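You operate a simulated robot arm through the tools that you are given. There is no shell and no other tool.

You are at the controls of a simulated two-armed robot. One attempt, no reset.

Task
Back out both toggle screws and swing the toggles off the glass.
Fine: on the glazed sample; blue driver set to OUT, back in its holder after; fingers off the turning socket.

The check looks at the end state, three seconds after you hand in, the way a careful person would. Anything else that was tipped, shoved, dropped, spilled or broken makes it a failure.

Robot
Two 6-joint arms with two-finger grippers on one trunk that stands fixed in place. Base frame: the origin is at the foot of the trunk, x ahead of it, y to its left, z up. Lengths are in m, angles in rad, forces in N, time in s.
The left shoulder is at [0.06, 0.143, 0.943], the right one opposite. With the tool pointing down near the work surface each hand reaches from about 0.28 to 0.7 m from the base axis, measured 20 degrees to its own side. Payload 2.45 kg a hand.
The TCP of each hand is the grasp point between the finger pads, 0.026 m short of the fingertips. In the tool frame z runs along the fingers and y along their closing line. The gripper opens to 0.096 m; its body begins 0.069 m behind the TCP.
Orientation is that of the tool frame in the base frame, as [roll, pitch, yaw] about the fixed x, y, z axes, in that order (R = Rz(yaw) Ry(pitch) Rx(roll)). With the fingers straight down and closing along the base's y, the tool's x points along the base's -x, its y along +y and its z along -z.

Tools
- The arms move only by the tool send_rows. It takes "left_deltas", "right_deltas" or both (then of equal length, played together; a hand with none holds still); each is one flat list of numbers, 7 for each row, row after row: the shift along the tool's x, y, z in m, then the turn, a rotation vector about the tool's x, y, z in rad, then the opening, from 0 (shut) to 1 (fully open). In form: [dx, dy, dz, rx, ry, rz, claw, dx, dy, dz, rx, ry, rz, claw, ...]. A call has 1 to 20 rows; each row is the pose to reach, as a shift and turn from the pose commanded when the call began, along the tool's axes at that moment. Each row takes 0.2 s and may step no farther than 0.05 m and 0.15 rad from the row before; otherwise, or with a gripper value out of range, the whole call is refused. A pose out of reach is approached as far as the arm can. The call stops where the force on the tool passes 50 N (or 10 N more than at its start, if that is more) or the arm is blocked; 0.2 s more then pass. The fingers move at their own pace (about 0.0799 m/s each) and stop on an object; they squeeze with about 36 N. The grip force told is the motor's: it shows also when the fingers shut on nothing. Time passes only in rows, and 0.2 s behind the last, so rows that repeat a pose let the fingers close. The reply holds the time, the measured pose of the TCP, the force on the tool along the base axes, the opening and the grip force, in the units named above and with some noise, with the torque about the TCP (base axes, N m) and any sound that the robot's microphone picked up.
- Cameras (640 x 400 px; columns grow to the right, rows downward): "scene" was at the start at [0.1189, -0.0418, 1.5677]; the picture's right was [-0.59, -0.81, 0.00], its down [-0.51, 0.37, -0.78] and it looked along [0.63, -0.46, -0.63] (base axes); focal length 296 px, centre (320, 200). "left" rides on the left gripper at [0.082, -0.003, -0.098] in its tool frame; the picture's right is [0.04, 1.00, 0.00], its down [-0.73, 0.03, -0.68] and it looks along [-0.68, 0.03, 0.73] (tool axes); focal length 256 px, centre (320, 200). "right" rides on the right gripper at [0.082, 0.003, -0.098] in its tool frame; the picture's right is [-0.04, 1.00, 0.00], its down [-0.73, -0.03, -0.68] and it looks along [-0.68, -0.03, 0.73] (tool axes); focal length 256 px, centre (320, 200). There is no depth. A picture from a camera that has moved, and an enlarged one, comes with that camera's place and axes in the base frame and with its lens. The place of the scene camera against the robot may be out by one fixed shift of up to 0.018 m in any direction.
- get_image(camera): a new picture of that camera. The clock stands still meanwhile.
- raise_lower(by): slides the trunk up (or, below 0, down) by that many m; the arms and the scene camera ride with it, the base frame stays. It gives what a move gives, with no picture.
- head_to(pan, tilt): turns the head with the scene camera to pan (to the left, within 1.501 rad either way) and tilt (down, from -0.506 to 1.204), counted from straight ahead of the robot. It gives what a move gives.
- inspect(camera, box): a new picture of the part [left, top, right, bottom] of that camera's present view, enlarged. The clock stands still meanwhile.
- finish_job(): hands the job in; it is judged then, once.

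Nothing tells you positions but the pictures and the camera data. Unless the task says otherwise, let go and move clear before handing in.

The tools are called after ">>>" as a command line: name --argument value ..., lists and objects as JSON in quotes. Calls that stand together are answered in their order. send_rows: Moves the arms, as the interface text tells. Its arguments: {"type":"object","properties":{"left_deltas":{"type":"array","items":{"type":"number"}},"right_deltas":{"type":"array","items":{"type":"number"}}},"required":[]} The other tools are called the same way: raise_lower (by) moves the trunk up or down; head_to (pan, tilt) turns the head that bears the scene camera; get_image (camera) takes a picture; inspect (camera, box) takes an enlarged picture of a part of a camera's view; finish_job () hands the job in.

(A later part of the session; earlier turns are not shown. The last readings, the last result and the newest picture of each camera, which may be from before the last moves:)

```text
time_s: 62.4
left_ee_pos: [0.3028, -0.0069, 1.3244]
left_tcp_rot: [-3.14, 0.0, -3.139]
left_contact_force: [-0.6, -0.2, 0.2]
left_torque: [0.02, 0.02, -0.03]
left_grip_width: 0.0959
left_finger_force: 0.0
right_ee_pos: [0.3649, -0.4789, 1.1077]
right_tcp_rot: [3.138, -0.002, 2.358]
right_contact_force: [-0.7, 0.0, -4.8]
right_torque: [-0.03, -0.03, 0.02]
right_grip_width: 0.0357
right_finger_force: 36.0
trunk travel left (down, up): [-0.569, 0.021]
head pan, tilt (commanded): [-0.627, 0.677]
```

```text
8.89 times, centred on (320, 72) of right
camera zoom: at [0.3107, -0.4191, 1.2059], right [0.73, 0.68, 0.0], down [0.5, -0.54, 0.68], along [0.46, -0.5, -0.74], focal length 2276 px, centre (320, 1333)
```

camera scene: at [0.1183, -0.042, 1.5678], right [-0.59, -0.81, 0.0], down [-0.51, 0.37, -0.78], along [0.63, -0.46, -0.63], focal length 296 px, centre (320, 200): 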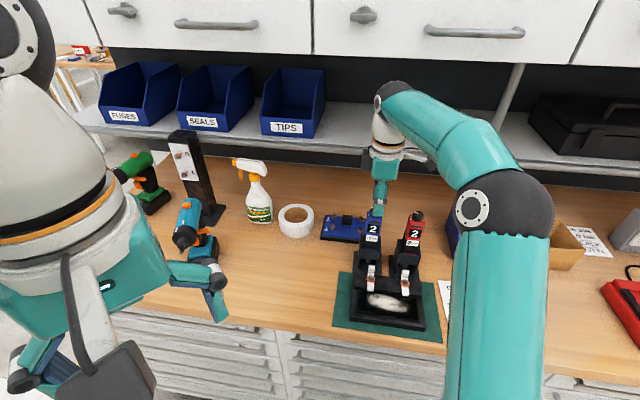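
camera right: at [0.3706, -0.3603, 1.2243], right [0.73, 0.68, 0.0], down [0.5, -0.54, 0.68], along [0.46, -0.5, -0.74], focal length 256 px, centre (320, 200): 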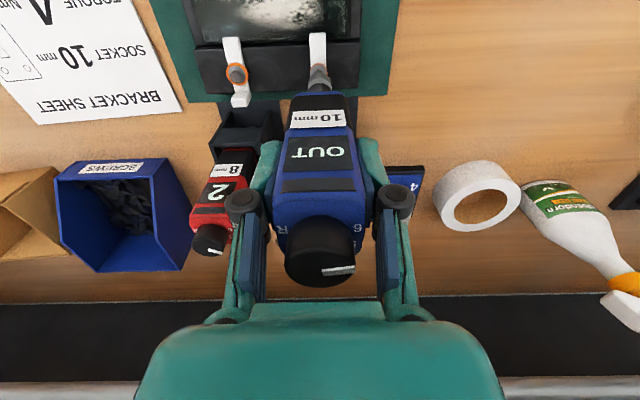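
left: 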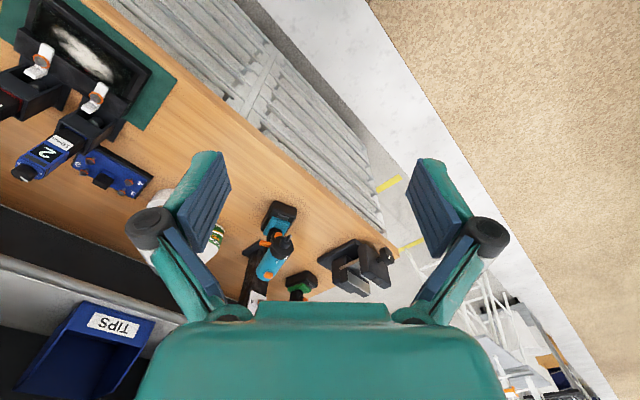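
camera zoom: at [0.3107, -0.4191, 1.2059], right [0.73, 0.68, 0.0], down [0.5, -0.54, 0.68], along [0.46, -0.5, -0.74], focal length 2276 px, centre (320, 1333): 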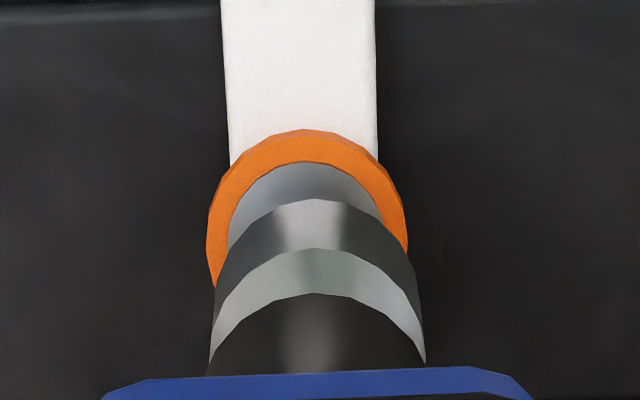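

The views agree that the socket is ~1.8 mm behind the hex and ~10 mm above it. Correcting and descending 9 mm.

>>> send_rows --right_deltas '[0.0017, -0.0003, 0.001, 0, 0, 0, 0, 0.0017, -0.0003, 0.004, 0, 0, 0, 0, 0.0017, -0.0003, 0.0065, 0, 0, 0, 0, 0.0017, -0.0003, 0.009, 0, 0, 0, 0, 0.0017, -0.0003, 0.009, 0, 0, 0, 0]'

>>> inspect --camera "scene" --box '[392, 262, 422, 287]'

>>> inspect --camera "left" --box '[15, 50, 65, 85]'

>>> inspect --camera "right" --box '[300, 50, 340, 95]'

```text
time_s: 63.6
left_ee_pos: [0.3038, -0.0058, 1.3253]
left_tcp_rot: [-3.138, 0.0, -3.14]
left_contact_force: [0.1, 0.9, -0.8]
left_torque: [0.01, -0.02, 0.02]
left_grip_width: 0.0957
left_finger_force: 0.0
right_ee_pos: [0.3644, -0.4804, 1.0993]
right_tcp_rot: [-3.142, -0.002, 2.358]
right_contact_force: [0.4, -0.6, -4.9]
right_torque: [0.01, -0.01, -0.02]
right_grip_width: 0.0355
right_finger_force: 35.5
trunk travel left (down, up): [-0.569, 0.021]
head pan, tilt (commanded): [-0.627, 0.677]
```

```text
16.00 times, centred on (407, 274) of scene
camera zoom: at [0.1194, -0.0421, 1.5676], right [-0.59, -0.81, 0.0], down [-0.51, 0.37, -0.78], along [0.63, -0.46, -0.63], focal length 4731 px, centre (-1072, -992)
```

zoom: 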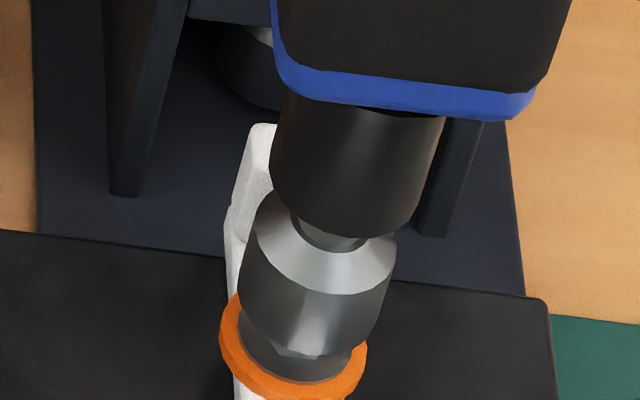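

```text
11.43 times, centred on (40, 68) of left
camera zoom: at [0.2225, -0.0109, 1.4232], right [-0.04, 1.0, 0.0], down [0.73, 0.03, 0.68], along [0.68, 0.03, -0.73], focal length 2926 px, centre (3520, 1714)
```

zoom: 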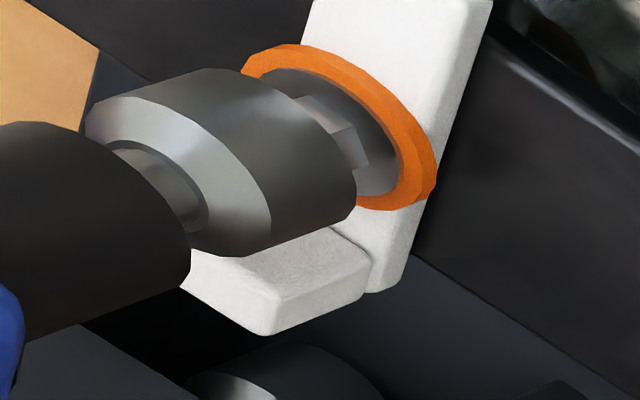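

```text
8.89 times, centred on (320, 72) of right
camera zoom: at [0.3091, -0.4183, 1.1972], right [0.73, 0.68, 0.0], down [0.5, -0.54, 0.68], along [0.46, -0.5, -0.73], focal length 2276 px, centre (320, 1333)
```

zoom: 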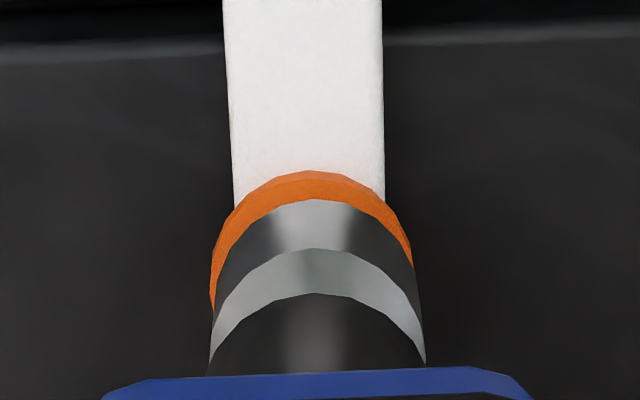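

Alignment matches how it looked at screw B just before seating. Continuing down in small steps.

>>> send_rows --right_deltas '[0, 0, 0.0015, 0, 0, 0, 0, 0, 0, 0.003, 0, 0, 0, 0, 0, 0, 0.0045, 0, 0, 0, 0, 0, 0, 0.006, 0, 0, 0, 0, 0, 0, 0.006, 0, 0, 0, 0]'

>>> inspect --camera "scene" --box '[392, 262, 422, 287]'

>>> inspect --camera "left" --box '[15, 50, 65, 85]'

```text
time_s: 64.8
left_ee_pos: [0.3044, -0.007, 1.3249]
left_tcp_rot: [-3.14, 0.001, -3.138]
left_contact_force: [-0.1, 0.3, -0.4]
left_torque: [0.04, -0.01, -0.01]
left_grip_width: 0.0959
left_finger_force: 0.1
right_ee_pos: [0.3636, -0.4797, 1.094]
right_tcp_rot: [3.137, -0.002, 2.358]
right_contact_force: [-0.1, -0.1, -4.6]
right_torque: [0.02, -0.01, 0.01]
right_grip_width: 0.0355
right_finger_force: 35.6
trunk travel left (down, up): [-0.569, 0.021]
head pan, tilt (commanded): [-0.627, 0.677]
```

```text
16.00 times, centred on (407, 274) of scene
camera zoom: at [0.1194, -0.0421, 1.5676], right [-0.59, -0.81, 0.0], down [-0.51, 0.37, -0.78], along [0.63, -0.46, -0.63], focal length 4731 px, centre (-1072, -992)
```

zoom: 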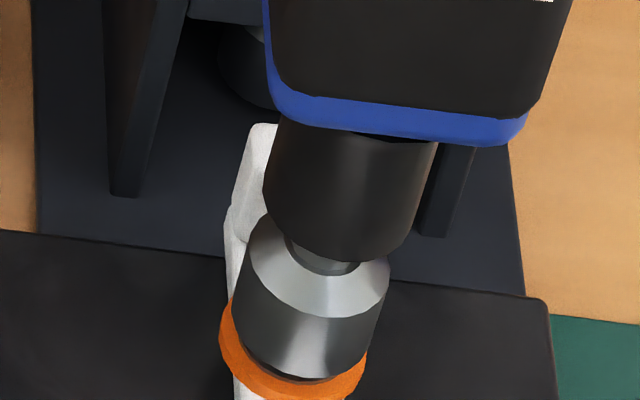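

```text
11.43 times, centred on (40, 68) of left
camera zoom: at [0.2225, -0.0109, 1.4232], right [-0.04, 1.0, 0.0], down [0.73, 0.03, 0.68], along [0.68, 0.03, -0.73], focal length 2926 px, centre (3520, 1714)
```

zoom: 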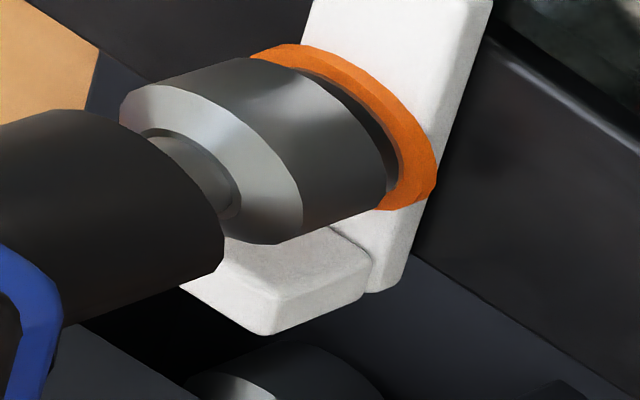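

No force yet and the socket covers the hex. Continuing down to seat and compress the spindle.

>>> send_rows --right_deltas '[0, 0, 0.0015, 0, 0, 0, 0, 0, 0, 0.003, 0, 0, 0, 0, 0, 0, 0.0045, 0, 0, 0, 0, 0, 0, 0.006, 0, 0, 0, 0, 0, 0, 0.006, 0, 0, 0, 0]'

>>> inspect --camera "scene" --box '[392, 262, 422, 287]'

```text
time_s: 66.0
left_ee_pos: [0.3039, -0.0072, 1.3245]
left_tcp_rot: [-3.139, -0.001, -3.14]
left_contact_force: [-0.3, -0.2, -0.3]
left_torque: [0.0, 0.0, -0.04]
left_grip_width: 0.0959
left_finger_force: 0.0
right_ee_pos: [0.3633, -0.4784, 1.0869]
right_tcp_rot: [3.139, 0.001, 2.356]
right_contact_force: [3.6, -3.8, 0.5]
right_torque: [-0.46, -0.46, 0.0]
right_grip_width: 0.0359
right_finger_force: 36.0
trunk travel left (down, up): [-0.569, 0.021]
head pan, tilt (commanded): [-0.627, 0.677]
```

```text
16.00 times, centred on (407, 274) of scene
camera zoom: at [0.1196, -0.0421, 1.5677], right [-0.59, -0.81, 0.0], down [-0.51, 0.37, -0.78], along [0.63, -0.46, -0.63], focal length 4731 px, centre (-1072, -992)
```

zoom: 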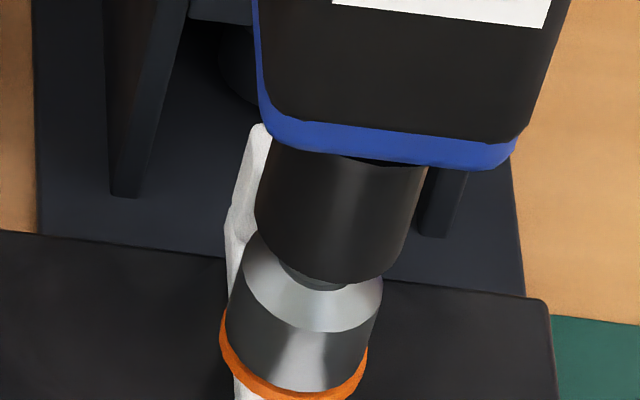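

Seated, with a small side load as before. I'll relieve it 0.7 mm and press on.

>>> send_rows --right_deltas '[-0.0007, 0, 0.001, 0, 0, 0, 0, -0.0007, 0, 0.002, 0, 0, 0, 0, -0.0007, 0, 0.003, 0, 0, 0, 0, -0.0007, 0, 0.003, 0, 0, 0, 0]'

>>> inspect --camera "scene" --box '[392, 262, 422, 287]'

```text
time_s: 67.0
left_ee_pos: [0.303, -0.005, 1.3261]
left_tcp_rot: [-3.138, 0.002, -3.14]
left_contact_force: [-0.2, -0.2, -0.2]
left_torque: [0.01, 0.02, 0.01]
left_grip_width: 0.0962
left_finger_force: 0.3
right_ee_pos: [0.3626, -0.4785, 1.0873]
right_tcp_rot: [3.138, 0.004, 2.357]
right_contact_force: [1.1, -1.3, 22.7]
right_torque: [-0.19, -0.03, -0.01]
right_grip_width: 0.0356
right_finger_force: 35.4
trunk travel left (down, up): [-0.569, 0.021]
head pan, tilt (commanded): [-0.627, 0.677]
```

```text
16.00 times, centred on (407, 274) of scene
camera zoom: at [0.1177, -0.0402, 1.5683], right [-0.59, -0.81, 0.0], down [-0.51, 0.37, -0.78], along [0.63, -0.46, -0.63], focal length 4731 px, centre (-1072, -992)
```

zoom: 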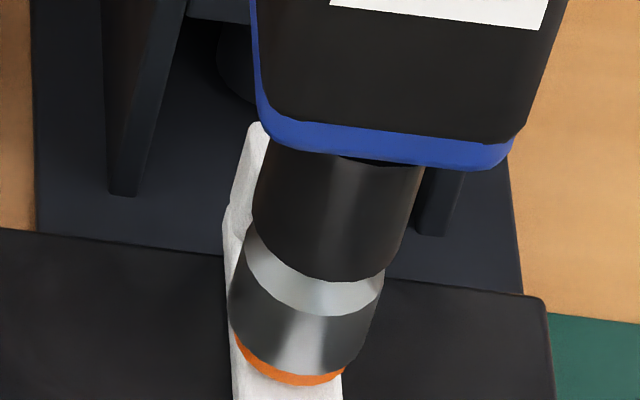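

Screw A is now backing out too. I'll follow upward a little while keeping pressure.

>>> send_rows --right_deltas '[0, 0, -0.001, 0, 0, 0, 0, 0, 0, -0.002, 0, 0, 0, 0, 0, 0, -0.002, 0, 0, 0, 0]'

>>> inspect --camera "scene" --box '[390, 260, 430, 292]'

```text
time_s: 67.8
left_ee_pos: [0.3007, -0.0035, 1.327]
left_tcp_rot: [-3.138, 0.001, -3.141]
left_contact_force: [0.7, 0.3, 0.2]
left_torque: [0.0, 0.0, 0.0]
left_grip_width: 0.0957
left_finger_force: 0.0
right_ee_pos: [0.3641, -0.4775, 1.0918]
right_tcp_rot: [3.139, 0.011, 2.356]
right_contact_force: [1.1, -1.6, 48.3]
right_torque: [-0.28, -0.1, 0.0]
right_grip_width: 0.0356
right_finger_force: 36.0
trunk travel left (down, up): [-0.569, 0.021]
head pan, tilt (commanded): [-0.627, 0.677]
```

```text
12.50 times, centred on (410, 276) of scene
camera zoom: at [0.1156, -0.038, 1.5684], right [-0.59, -0.81, 0.0], down [-0.51, 0.36, -0.78], along [0.63, -0.46, -0.62], focal length 3696 px, centre (-805, -750)
```

zoom: 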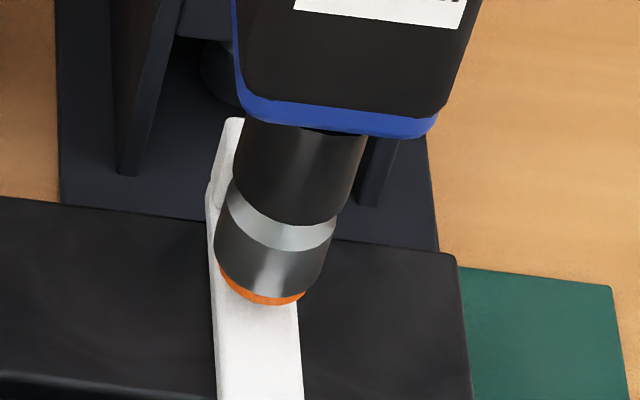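

Force is up to 48 N as the screw rises, so I'll lift 5 mm now.

>>> send_rows --right_deltas '[0, 0, -0.003, 0, 0, 0, 0, 0, 0, -0.006, 0, 0, 0, 0, 0, 0, -0.006, 0, 0, 0, 0]'

>>> inspect --camera "scene" --box '[390, 260, 430, 292]'

```text
time_s: 68.6
left_ee_pos: [0.3026, -0.0055, 1.3245]
left_tcp_rot: [3.141, 0.001, -3.141]
left_contact_force: [0.1, 1.1, 0.3]
left_torque: [0.01, -0.01, 0.01]
left_grip_width: 0.0959
left_finger_force: 0.1
right_ee_pos: [0.3637, -0.4784, 1.0936]
right_tcp_rot: [3.14, 0.001, 2.357]
right_contact_force: [4.1, -3.1, 20.2]
right_torque: [-0.47, -0.56, 0.04]
right_grip_width: 0.036
right_finger_force: 36.5
trunk travel left (down, up): [-0.569, 0.021]
head pan, tilt (commanded): [-0.627, 0.677]
```

```text
12.50 times, centred on (410, 276) of scene
camera zoom: at [0.1184, -0.0407, 1.5676], right [-0.59, -0.81, 0.0], down [-0.51, 0.37, -0.78], along [0.63, -0.46, -0.63], focal length 3696 px, centre (-805, -750)
```

zoom: 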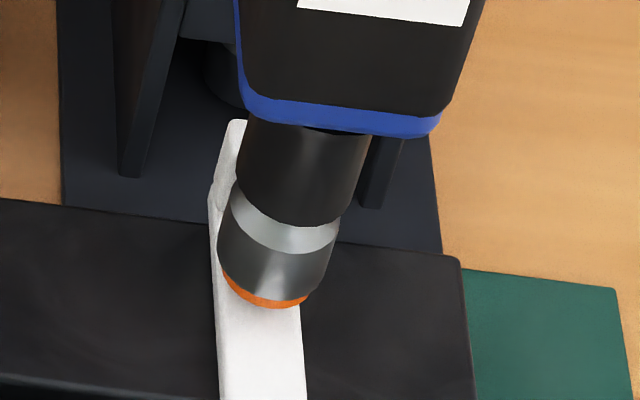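

Force is 20 N now. Holding to let it finish and see if it rises more.

>>> send_rows --right_deltas '[0, 0, 0, 0, 0, 0, 0, 0, 0, 0, 0, 0, 0, 0, 0, 0, 0, 0, 0, 0, 0, 0, 0, 0, 0, 0, 0, 0]'

>>> inspect --camera "scene" --box '[390, 260, 430, 292]'

```text
time_s: 69.6
left_ee_pos: [0.3039, -0.0063, 1.3259]
left_tcp_rot: [-3.14, 0.001, -3.141]
left_contact_force: [-0.3, -0.2, 0.2]
left_torque: [-0.01, -0.01, -0.02]
left_grip_width: 0.0958
left_finger_force: 0.0
right_ee_pos: [0.3636, -0.4782, 1.0929]
right_tcp_rot: [3.14, 0.0, 2.358]
right_contact_force: [4.2, -3.7, 16.1]
right_torque: [-0.47, -0.54, 0.05]
right_grip_width: 0.0358
right_finger_force: 36.0
trunk travel left (down, up): [-0.569, 0.021]
head pan, tilt (commanded): [-0.627, 0.677]
```

```text
12.50 times, centred on (410, 276) of scene
camera zoom: at [0.1187, -0.041, 1.5678], right [-0.59, -0.81, 0.0], down [-0.51, 0.37, -0.78], along [0.63, -0.46, -0.63], focal length 3696 px, centre (-805, -750)
```

zoom: 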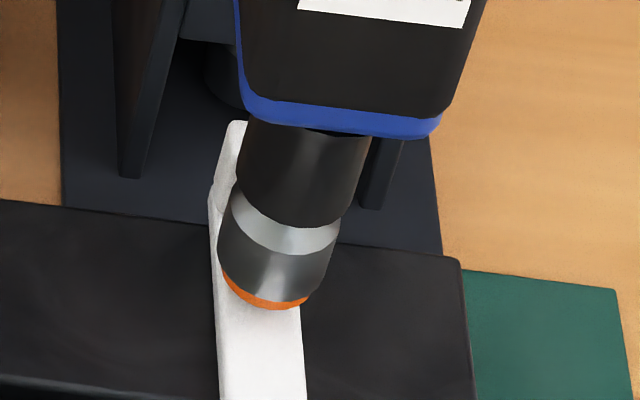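

Screw A appears stationary at its out limit, like B did. I'll lift straight off by ~40 mm and compare the two screws.

>>> send_rows --right_deltas '[0, 0, -0.004, 0, 0, 0, 0, 0, 0, -0.008, 0, 0, 0, 0, 0, 0, -0.014, 0, 0, 0, 0, 0, 0, -0.02, 0, 0, 0, 0, 0, 0, -0.028, 0, 0, 0, 0, 0, 0, -0.036, 0, 0, 0, 0, 0, 0, -0.044, 0, 0, 0, 0, 0, 0, -0.044, 0, 0, 0, 0]'

>>> inspect --camera "scene" --box '[345, 240, 425, 300]'

>>> inspect --camera "left" --box '[0, 40, 120, 120]'

>>> get_image --camera "right"

```text
time_s: 71.4
left_ee_pos: [0.3039, -0.0061, 1.3243]
left_tcp_rot: [-3.139, 0.0, -3.141]
left_contact_force: [-0.9, 0.3, 0.0]
left_torque: [0.02, 0.01, 0.0]
left_grip_width: 0.0961
left_finger_force: 0.1
right_ee_pos: [0.3645, -0.4797, 1.1353]
right_tcp_rot: [3.14, -0.002, 2.358]
right_contact_force: [0.4, 0.8, -5.1]
right_torque: [-0.01, -0.01, -0.02]
right_grip_width: 0.0356
right_finger_force: 36.0
trunk travel left (down, up): [-0.569, 0.021]
head pan, tilt (commanded): [-0.627, 0.677]
```

```text
6.67 times, centred on (385, 270) of scene
camera zoom: at [0.1194, -0.0422, 1.5676], right [-0.59, -0.81, 0.0], down [-0.51, 0.37, -0.78], along [0.63, -0.46, -0.63], focal length 1971 px, centre (-113, -267)
```

zoom: 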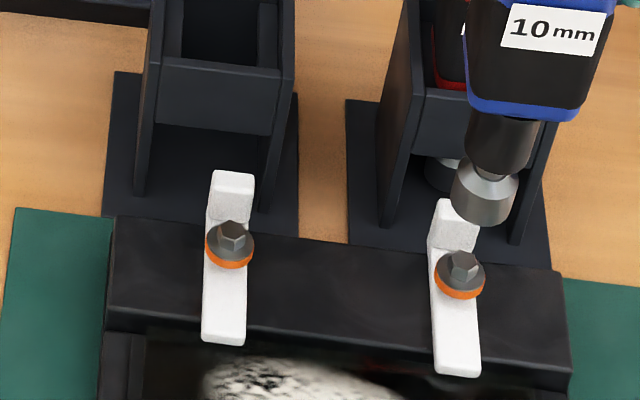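

```text
5.00 times, centred on (60, 80) of left
camera zoom: at [0.2225, -0.011, 1.4232], right [-0.04, 1.0, 0.0], down [0.73, 0.03, 0.68], along [0.68, 0.03, -0.73], focal length 1280 px, centre (1620, 800)
```

zoom: 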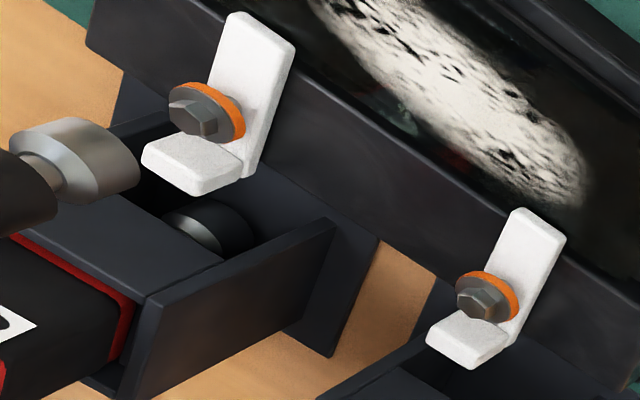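

```text
taken
camera right: at [0.3096, -0.4188, 1.2344], right [0.73, 0.68, 0.0], down [0.5, -0.54, 0.68], along [0.46, -0.5, -0.74], focal length 256 px, centre (320, 200)
```

right: 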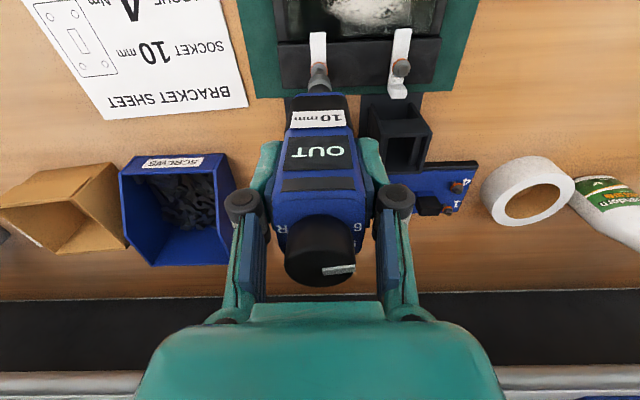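

Both screws now stand proud on their shanks. I'll return the driver: lift, go back along the bar, then straight back over its holder, keeping clear of the red driver.

>>> send_rows --right_deltas '[0, 0, -0.015, 0, 0, 0, 0, 0, 0, -0.03, 0, 0, 0, 0, 0, 0.017, -0.03, 0, 0, 0, 0, 0, 0.034, -0.03, 0, 0, 0, 0, 0, 0.051, -0.03, 0, 0, 0, 0, 0, 0.068, -0.03, 0, 0, 0, 0, 0, 0.0848, -0.03, 0, 0, 0, 0, -0.0175, 0.0863, -0.03, 0, 0, 0, 0, -0.035, 0.0879, -0.03, 0, 0, 0, 0, -0.0525, 0.0894, -0.03, 0, 0, 0, 0, -0.07, 0.091, -0.03, 0, 0, 0, 0, -0.0878, 0.0925, -0.03, 0, 0, 0, 0, -0.0878, 0.0925, -0.03, 0, 0, 0, 0]'

>>> get_image --camera "right"

>>> inspect --camera "scene" --box '[345, 190, 415, 270]'

>>> inspect --camera "left" --box '[20, 100, 140, 200]'

```text
time_s: 74.2
left_ee_pos: [0.3035, -0.0073, 1.3246]
left_tcp_rot: [-3.14, -0.002, -3.141]
left_contact_force: [-0.4, 1.0, 0.9]
left_torque: [0.0, 0.01, -0.02]
left_grip_width: 0.096
left_finger_force: 0.0
right_ee_pos: [0.4926, -0.4744, 1.1673]
right_tcp_rot: [3.141, -0.002, 2.359]
right_contact_force: [-0.6, 0.1, -4.3]
right_torque: [0.01, -0.02, 0.0]
right_grip_width: 0.0358
right_finger_force: 35.9
trunk travel left (down, up): [-0.569, 0.021]
head pan, tilt (commanded): [-0.627, 0.677]
```

```text
taken
camera right: at [0.4368, -0.4146, 1.2645], right [0.73, 0.68, 0.0], down [0.5, -0.54, 0.68], along [0.46, -0.5, -0.73], focal length 256 px, centre (320, 200)
```

right: 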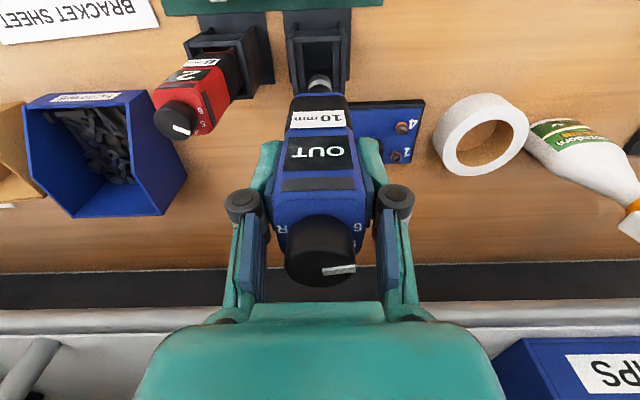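

```text
5.00 times, centred on (380, 230) of scene
camera zoom: at [0.119, -0.0418, 1.5677], right [-0.59, -0.81, 0.0], down [-0.51, 0.37, -0.78], along [0.63, -0.46, -0.63], focal length 1478 px, centre (20, 50)
```

zoom: 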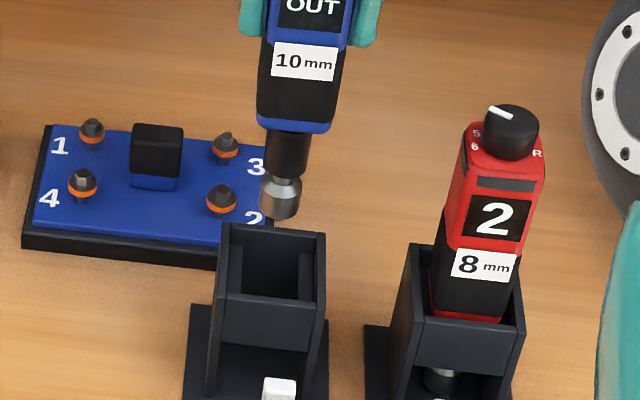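

```text
4.00 times, centred on (80, 150) of left
camera zoom: at [0.2221, -0.0106, 1.4233], right [-0.04, 1.0, 0.0], down [0.73, 0.03, 0.68], along [0.68, 0.03, -0.73], focal length 1024 px, centre (1280, 400)
```

zoom: 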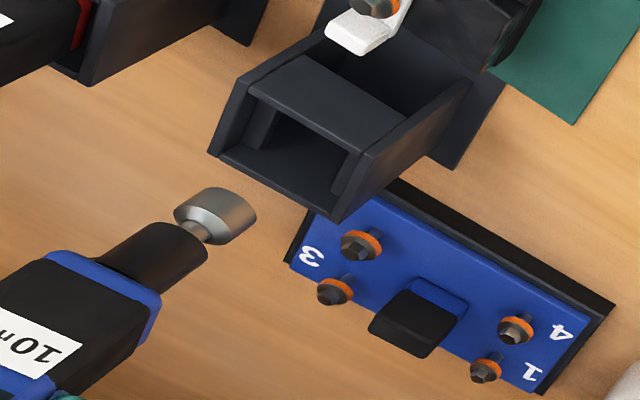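

The driver is right above its holder at nearly the same hand position as when it came out. I'll lower it so the socket just enters and check.

>>> send_rows --right_deltas '[0.001, -0.001, 0.01, 0, 0, 0, 0, 0.001, -0.001, 0.02, 0, 0, 0, 0, 0.001, -0.001, 0.03, 0, 0, 0, 0, 0.001, -0.001, 0.04, 0, 0, 0, 0, 0.001, -0.001, 0.05, 0, 0, 0, 0, 0.001, -0.001, 0.05, 0, 0, 0, 0]'

>>> inspect --camera "right" --box '[260, 20, 380, 120]'

>>> inspect --camera "scene" --box '[345, 200, 415, 270]'

>>> inspect --camera "left" --box '[20, 100, 140, 200]'

```text
time_s: 75.6
left_ee_pos: [0.3044, -0.0074, 1.3235]
left_tcp_rot: [-3.141, 0.0, -3.14]
left_contact_force: [-0.4, 0.0, -0.8]
left_torque: [0.0, 0.02, 0.01]
left_grip_width: 0.0962
left_finger_force: 0.2
right_ee_pos: [0.4904, -0.4752, 1.1166]
right_tcp_rot: [3.141, 0.0, 2.356]
right_contact_force: [-0.3, 0.0, -4.4]
right_torque: [-0.02, -0.02, -0.02]
right_grip_width: 0.0354
right_finger_force: 36.2
trunk travel left (down, up): [-0.569, 0.021]
head pan, tilt (commanded): [-0.627, 0.677]
```

```text
4.00 times, centred on (320, 70) of right
camera zoom: at [0.4356, -0.4151, 1.2146], right [0.73, 0.68, 0.0], down [0.5, -0.54, 0.68], along [0.46, -0.5, -0.73], focal length 1024 px, centre (320, 720)
```

zoom: 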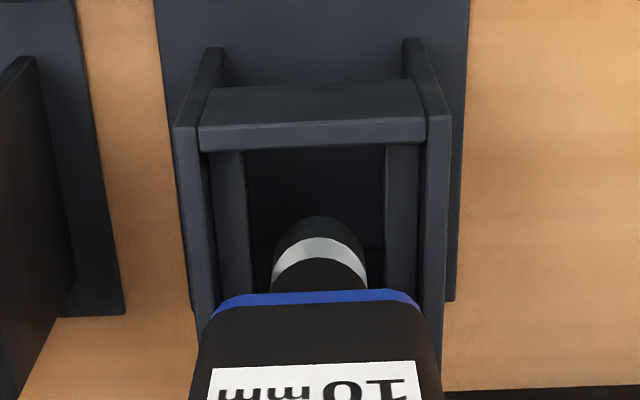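

```text
5.71 times, centred on (380, 235) of scene
camera zoom: at [0.1196, -0.042, 1.5676], right [-0.59, -0.81, 0.0], down [-0.51, 0.37, -0.78], along [0.63, -0.46, -0.63], focal length 1690 px, centre (-23, 0)
```

zoom: 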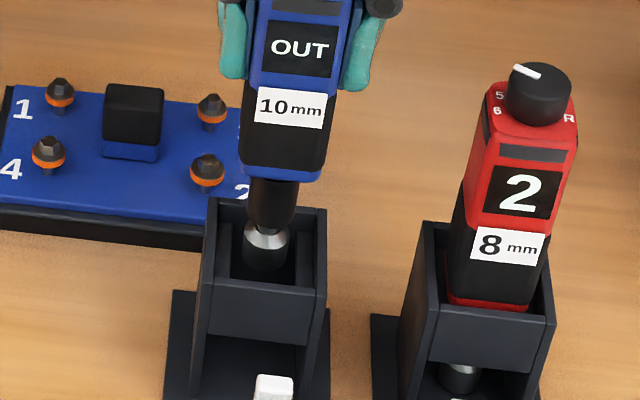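

```text
4.00 times, centred on (80, 150) of left
camera zoom: at [0.2226, -0.0108, 1.4232], right [-0.04, 1.0, 0.0], down [0.73, 0.03, 0.68], along [0.68, 0.03, -0.73], focal length 1024 px, centre (1280, 400)
```

zoom: 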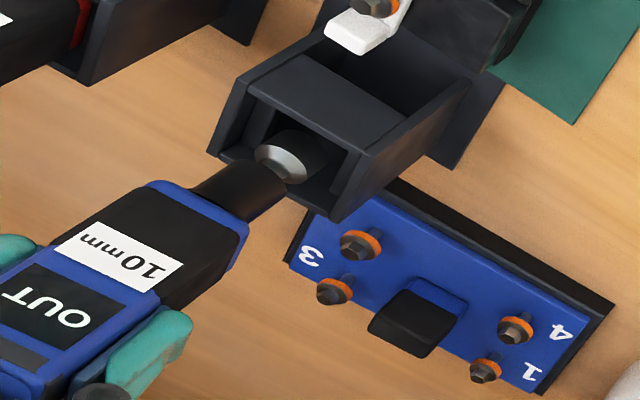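

The socket enters the holder centrally between the rails. Lowering further toward the seat.

>>> send_rows --right_deltas '[0, 0, 0.01, 0, 0, 0, 0, 0, 0, 0.02, 0, 0, 0, 0, 0, 0, 0.03, 0, 0, 0, 0, 0, 0, 0.04, 0, 0, 0, 0, 0, 0, 0.05, 0, 0, 0, 0, 0, 0, 0.058, 0, 0, 0, 0, 0, 0, 0.058, 0, 0, 0, 0]'

>>> inspect --camera "scene" --box '[345, 190, 415, 270]'

```text
time_s: 77.2
left_ee_pos: [0.3045, -0.0058, 1.3243]
left_tcp_rot: [-3.139, -0.002, -3.139]
left_contact_force: [0.6, 0.2, -0.2]
left_torque: [0.01, -0.02, -0.01]
left_grip_width: 0.0961
left_finger_force: 0.1
right_ee_pos: [0.4894, -0.4752, 1.0583]
right_tcp_rot: [3.141, -0.002, 2.358]
right_contact_force: [0.0, -0.4, -4.1]
right_torque: [0.03, -0.07, 0.02]
right_grip_width: 0.0356
right_finger_force: 36.4
trunk travel left (down, up): [-0.569, 0.021]
head pan, tilt (commanded): [-0.627, 0.677]
```

```text
5.00 times, centred on (380, 230) of scene
camera zoom: at [0.1196, -0.0421, 1.5676], right [-0.59, -0.81, 0.0], down [-0.51, 0.37, -0.78], along [0.63, -0.46, -0.63], focal length 1478 px, centre (20, 50)
```

zoom: 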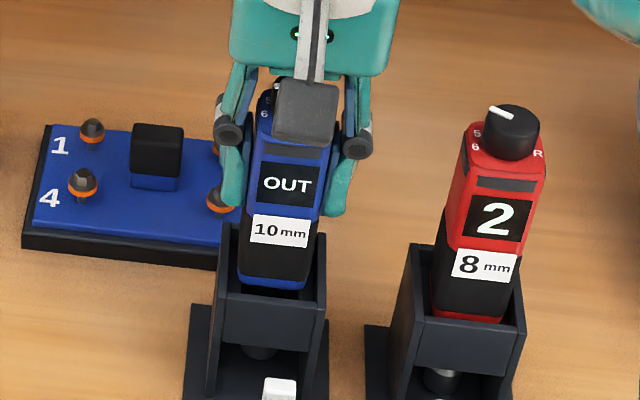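

Nearly seated and still free. Small steps down until it touches bottom.

>>> send_rows --right_deltas '[0, 0, 0.002, 0, 0, 0, 0, 0, 0, 0.004, 0, 0, 0, 0, 0, 0, 0.006, 0, 0, 0, 0, 0, 0, 0.008, 0, 0, 0, 0, 0, 0, 0.008, 0, 0, 0, 0]'

>>> inspect --camera "scene" --box '[345, 190, 415, 270]'

```text
time_s: 78.4
left_ee_pos: [0.3039, -0.0073, 1.3252]
left_tcp_rot: [-3.14, -0.003, -3.141]
left_contact_force: [0.1, 0.0, 0.1]
left_torque: [0.04, 0.01, -0.03]
left_grip_width: 0.096
left_finger_force: 0.0
right_ee_pos: [0.4908, -0.4764, 1.0501]
right_tcp_rot: [3.14, 0.0, 2.356]
right_contact_force: [1.6, 0.5, -0.1]
right_torque: [0.06, -0.06, -0.03]
right_grip_width: 0.0353
right_finger_force: 36.2
trunk travel left (down, up): [-0.569, 0.021]
head pan, tilt (commanded): [-0.627, 0.677]
```

```text
5.00 times, centred on (380, 230) of scene
camera zoom: at [0.1194, -0.0419, 1.5677], right [-0.59, -0.81, 0.0], down [-0.51, 0.37, -0.78], along [0.63, -0.46, -0.63], focal length 1478 px, centre (20, 50)
```

zoom: 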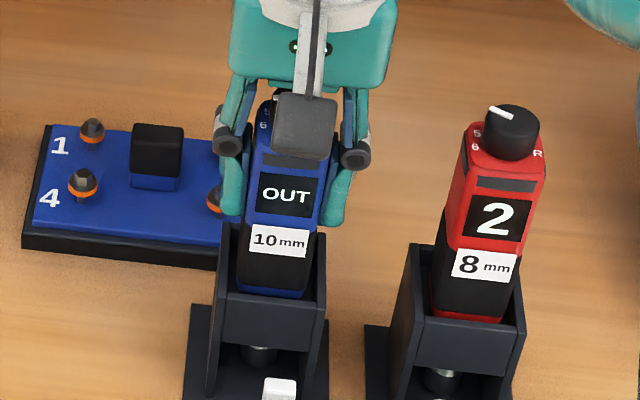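

The weight is carried by the holder now (0 N). I'll open the fingers and rise straight up clear of the knob.

>>> send_rows --right_deltas '[0, 0, 0.001, 0, 0, 0, 0, 0, 0, 0.001, 0, 0, 0, 0.3, 0, 0, 0.001, 0, 0, 0, 0.58, 0, 0, 0.001, 0, 0, 0, 0.58, 0, 0, -0.015, 0, 0, 0, 0.58, 0, 0, -0.035, 0, 0, 0, 0.58, 0, 0, -0.06, 0, 0, 0, 0.58, 0, 0, -0.085, 0, 0, 0, 0.58, 0, 0, -0.105, 0, 0, 0, 0.58, 0, 0, -0.105, 0, 0, 0, 0.58]'

>>> get_image --camera "right"

>>> inspect --camera "scene" --box '[345, 190, 425, 300]'

```text
time_s: 80.6
left_ee_pos: [0.3042, -0.0073, 1.3243]
left_tcp_rot: [-3.14, 0.0, -3.141]
left_contact_force: [-0.3, -0.3, 0.1]
left_torque: [-0.02, 0.02, -0.04]
left_grip_width: 0.0961
left_finger_force: 0.0
right_ee_pos: [0.49, -0.4754, 1.155]
right_tcp_rot: [3.14, -0.001, 2.358]
right_contact_force: [1.0, 0.2, -0.4]
right_torque: [0.01, 0.0, -0.02]
right_grip_width: 0.0556
right_finger_force: 0.1
trunk travel left (down, up): [-0.569, 0.021]
head pan, tilt (commanded): [-0.627, 0.677]
```

```text
taken
camera right: at [0.4357, -0.4151, 1.2534], right [0.73, 0.68, 0.0], down [0.5, -0.54, 0.68], along [0.46, -0.5, -0.74], focal length 256 px, centre (320, 200)
```

right: 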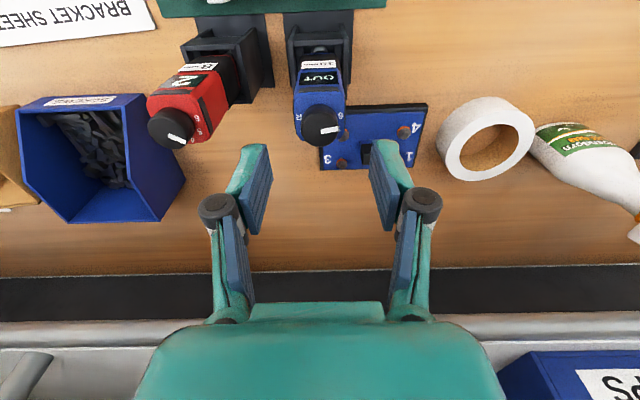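

```text
3.64 times, centred on (385, 245) of scene
camera zoom: at [0.1193, -0.0419, 1.5677], right [-0.59, -0.81, 0.0], down [-0.51, 0.37, -0.78], along [0.63, -0.46, -0.63], focal length 1075 px, centre (84, 36)
```

zoom: 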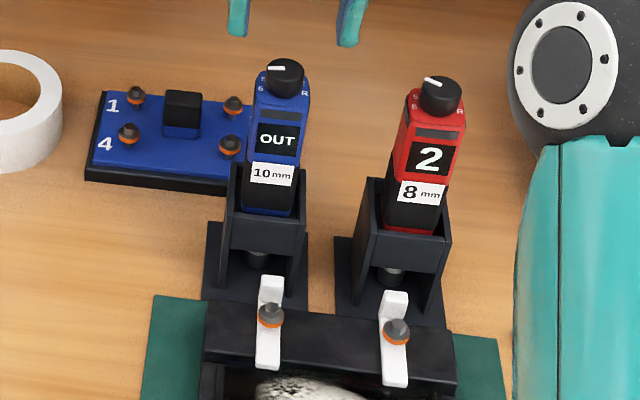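

The driver is back, upright and still showing OUT. Next, the toggles: I'll close the fingers, tilt the hand ~20° so its body leans away from the drivers, and come down in the gap to the right of toggle B's raised tab, stopping at z≈1.02 to look.

>>> send_rows --right_deltas '[0.0173, -0.0109, 0, 0, 0, 0, 0.4, 0.0347, -0.0217, 0, 0, 0, 0, 0.2, 0.052, -0.0326, 0, 0, 0, 0, 0, 0.0693, -0.0434, 0, 0, 0, 0, 0, 0.0693, -0.0434, 0, 0, -0.12, 0, 0, 0.0693, -0.0434, 0, 0, -0.24, 0, 0, 0.0693, -0.0434, 0, 0, -0.35, 0, 0, 0.0693, -0.0434, 0.045, 0, -0.35, 0, 0, 0.0693, -0.0434, 0.09, 0, -0.35, 0, 0, 0.0693, -0.0434, 0.135, 0, -0.35, 0, 0, 0.0693, -0.0434, 0.135, 0, -0.35, 0, 0]'

>>> get_image --camera "right"

>>> get_image --camera "scene"

>>> inspect --camera "left" --box '[0, 30, 140, 150]'

```text
time_s: 83.0
left_ee_pos: [0.3021, -0.0052, 1.3247]
left_tcp_rot: [-3.141, 0.0, -3.139]
left_contact_force: [-0.5, 0.6, -0.5]
left_torque: [0.01, -0.01, 0.02]
left_grip_width: 0.0961
left_finger_force: 0.0
right_ee_pos: [0.4102, -0.456, 1.0203]
right_tcp_rot: [3.141, 0.351, 2.358]
right_contact_force: [0.3, 0.0, 0.0]
right_torque: [-0.04, -0.02, 0.0]
right_grip_width: 0.0
right_finger_force: 28.2
trunk travel left (down, up): [-0.569, 0.021]
head pan, tilt (commanded): [-0.627, 0.677]
```

```text
taken
camera right: at [0.3336, -0.3758, 1.0838], right [0.73, 0.68, 0.02], down [0.3, -0.34, 0.89], along [0.61, -0.65, -0.46], focal length 256 px, centre (320, 200)
```

right: 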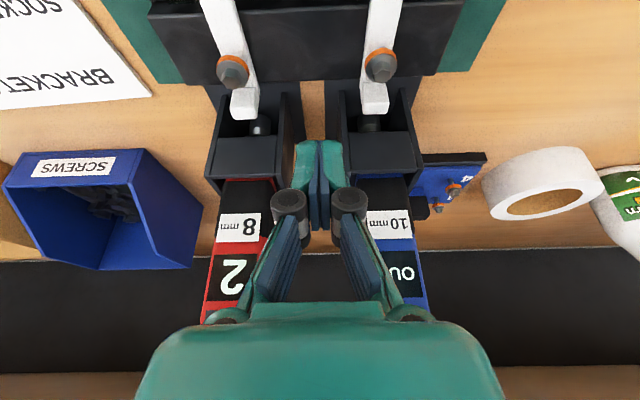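

```text
taken
camera scene: at [0.1182, -0.0412, 1.5678], right [-0.59, -0.81, 0.0], down [-0.51, 0.37, -0.78], along [0.63, -0.46, -0.63], focal length 296 px, centre (320, 200)
```

scene: 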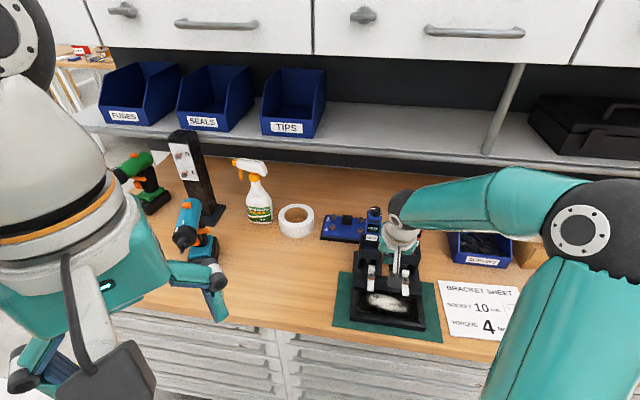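

```text
3.33 times, centred on (70, 90) of left
camera zoom: at [0.2214, -0.01, 1.4234], right [-0.04, 1.0, 0.0], down [0.73, 0.03, 0.68], along [0.68, 0.03, -0.73], focal length 853 px, centre (1153, 567)
```

zoom: 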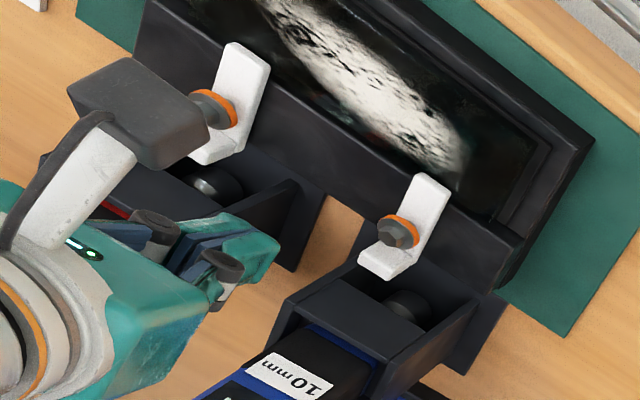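

The closed fingertips are between the two toggles and behind the bar, with the hand leaning clear of the drivers. Descending to tip height z≈0.94.

>>> send_rows --right_deltas '[0.0048, 0, 0.0131, 0, 0, 0, 0, 0.0096, 0, 0.0262, 0, 0, 0, 0, 0.0144, 0, 0.0394, 0, 0, 0, 0, 0.0192, 0, 0.0525, 0, 0, 0, 0, 0.0192, 0, 0.0525, 0, 0, 0, 0]'

>>> get_image --camera "right"

>>> inspect --camera "scene" --box '[345, 210, 435, 310]'

>>> inspect --camera "left" --box '[0, 30, 140, 150]'

```text
time_s: 84.2
left_ee_pos: [0.3037, -0.0074, 1.3244]
left_tcp_rot: [-3.141, 0.0, -3.139]
left_contact_force: [0.1, 0.4, -0.8]
left_torque: [0.01, 0.0, 0.01]
left_grip_width: 0.0959
left_finger_force: 0.0
right_ee_pos: [0.4096, -0.4571, 0.9642]
right_tcp_rot: [3.14, 0.35, 2.356]
right_contact_force: [0.6, 1.0, -0.2]
right_torque: [0.0, 0.0, 0.02]
right_grip_width: 0.0
right_finger_force: 28.9
trunk travel left (down, up): [-0.569, 0.021]
head pan, tilt (commanded): [-0.627, 0.677]
```

```text
taken
camera right: at [0.335, -0.3758, 1.0282], right [0.73, 0.68, 0.01], down [0.3, -0.34, 0.89], along [0.61, -0.65, -0.46], focal length 256 px, centre (320, 200)
```

right: 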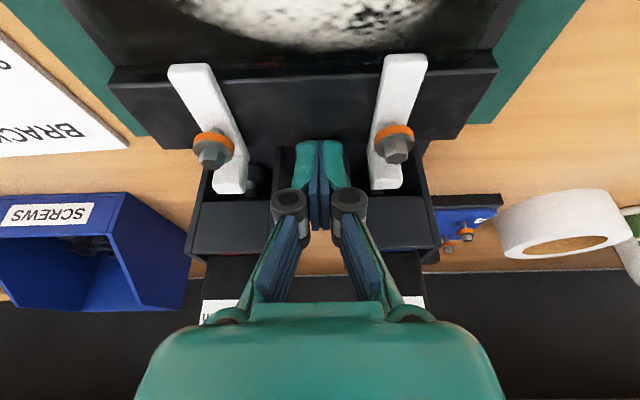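

```text
4.00 times, centred on (390, 260) of scene
camera zoom: at [0.1189, -0.0416, 1.5677], right [-0.59, -0.81, 0.0], down [-0.51, 0.37, -0.78], along [0.63, -0.46, -0.63], focal length 1183 px, centre (40, -40)
```

zoom: 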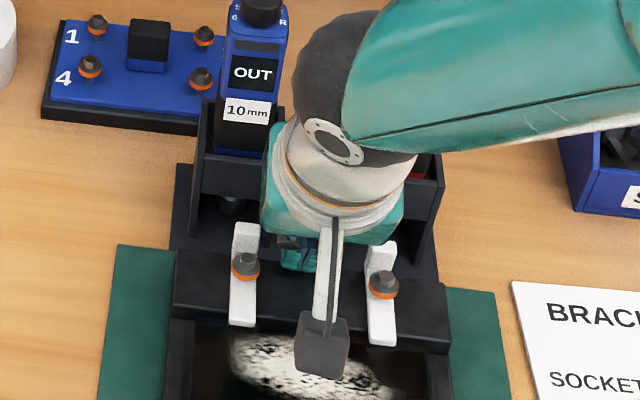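

```text
3.33 times, centred on (70, 90) of left
camera zoom: at [0.222, -0.0104, 1.4233], right [-0.04, 1.0, 0.0], down [0.73, 0.03, 0.68], along [0.68, 0.03, -0.73], focal length 853 px, centre (1153, 567)
```

zoom: 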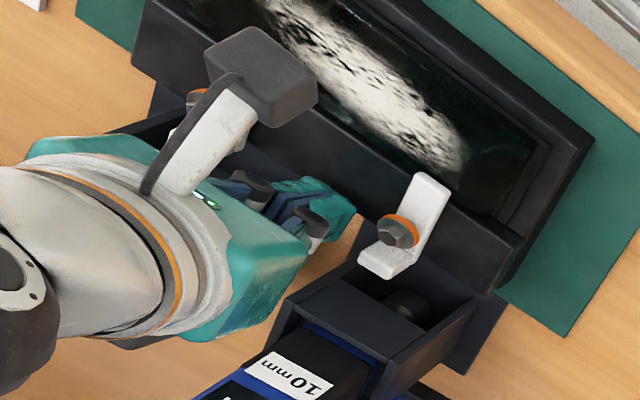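

The fingertips are down beside toggle B's tab with ~12 mm of gap and no contact. Zooming to verify height and reach relative to the tab.

>>> inspect --camera "right" --box '[280, 40, 440, 210]'

>>> inspect --camera "scene" --box '[355, 255, 415, 295]'

>>> inspect --camera "left" --box '[70, 70, 130, 120]'

```text
2.35 times, centred on (360, 125) of right
camera zoom: at [0.335, -0.3758, 1.0282], right [0.73, 0.68, 0.01], down [0.3, -0.34, 0.89], along [0.61, -0.65, -0.46], focal length 602 px, centre (226, 376)
```

zoom: 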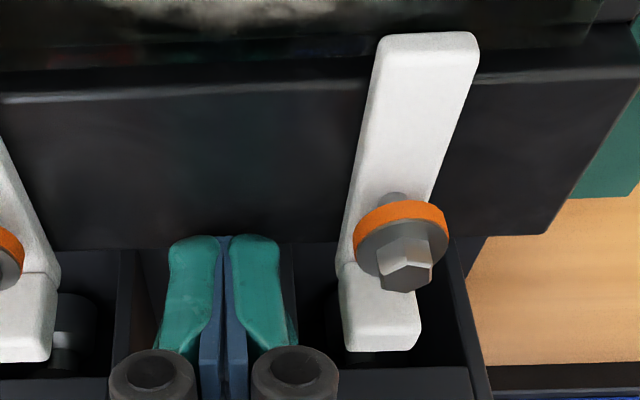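

```text
10.00 times, centred on (385, 275) of scene
camera zoom: at [0.1189, -0.0416, 1.5677], right [-0.59, -0.81, 0.0], down [-0.51, 0.37, -0.78], along [0.63, -0.46, -0.63], focal length 2957 px, centre (-330, -550)
```

zoom: 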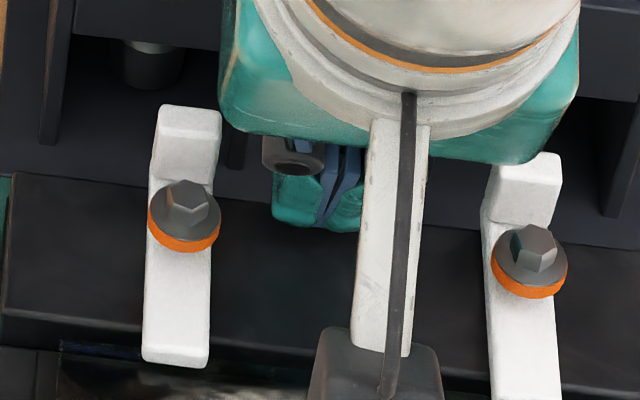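

```text
8.00 times, centred on (100, 95) of left
camera zoom: at [0.222, -0.0104, 1.4233], right [-0.04, 1.0, 0.0], down [0.73, 0.03, 0.68], along [0.68, 0.03, -0.73], focal length 2048 px, centre (2080, 1040)
```

zoom: 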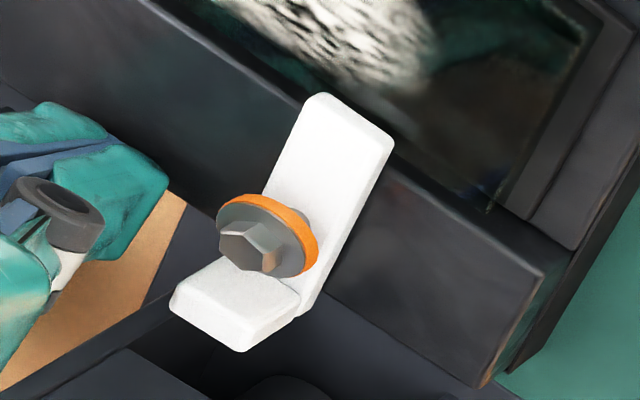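

The tab spans about 20–30 mm behind the screw and stands ~18 mm tall, so the fingertips overlap it well. I'll push it left along an arc about the screw, first to about 30° and check.

>>> send_rows --right_deltas '[0, 0.007, 0, 0, 0, 0, 0, 0, 0.013, 0, 0, 0, 0, 0, -0.0022, 0.0166, 0.0008, 0, 0, 0, 0, -0.0045, 0.0202, 0.0016, 0, 0, 0, 0, -0.006, 0.0243, 0.0021, 0, 0, 0, 0, -0.0072, 0.0284, 0.0026, 0, 0, 0, 0, -0.0072, 0.0284, 0.0026, 0, 0, 0, 0]'

>>> inspect --camera "right" --box '[260, 40, 440, 210]'

>>> inspect --camera "scene" --box '[345, 250, 435, 310]'

```text
time_s: 85.8
left_ee_pos: [0.3036, -0.0069, 1.3251]
left_tcp_rot: [-3.139, 0.0, -3.141]
left_contact_force: [-0.7, -0.3, 0.0]
left_torque: [0.02, 0.01, -0.01]
left_grip_width: 0.0961
left_finger_force: 0.0
right_ee_pos: [0.4352, -0.4418, 0.9646]
right_tcp_rot: [3.14, 0.35, 2.357]
right_contact_force: [-0.4, 0.3, -0.1]
right_torque: [0.0, -0.02, -0.01]
right_grip_width: 0.0001
right_finger_force: 27.9
trunk travel left (down, up): [-0.569, 0.021]
head pan, tilt (commanded): [-0.627, 0.677]
```

```text
2.35 times, centred on (350, 125) of right
camera zoom: at [0.3607, -0.3616, 1.0287], right [0.73, 0.68, 0.01], down [0.3, -0.34, 0.89], along [0.61, -0.65, -0.46], focal length 602 px, centre (249, 376)
```

zoom: 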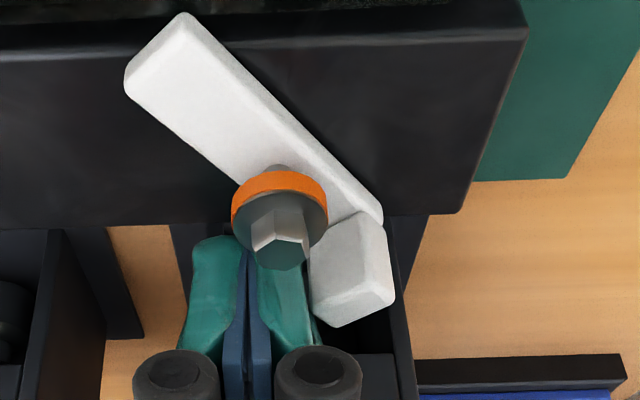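

```text
6.67 times, centred on (390, 280) of scene
camera zoom: at [0.119, -0.0418, 1.5677], right [-0.59, -0.81, 0.0], down [-0.51, 0.37, -0.78], along [0.63, -0.46, -0.63], focal length 1971 px, centre (-147, -333)
```

zoom: 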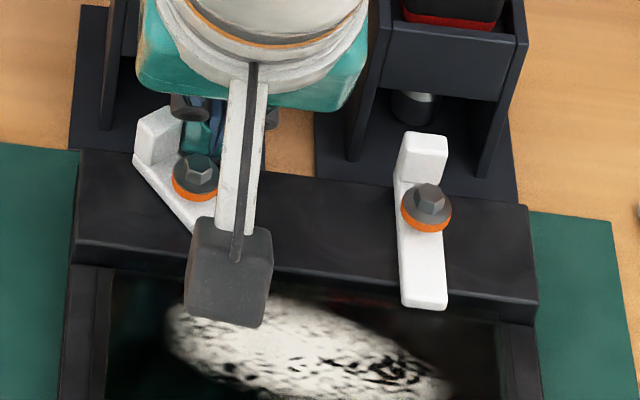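

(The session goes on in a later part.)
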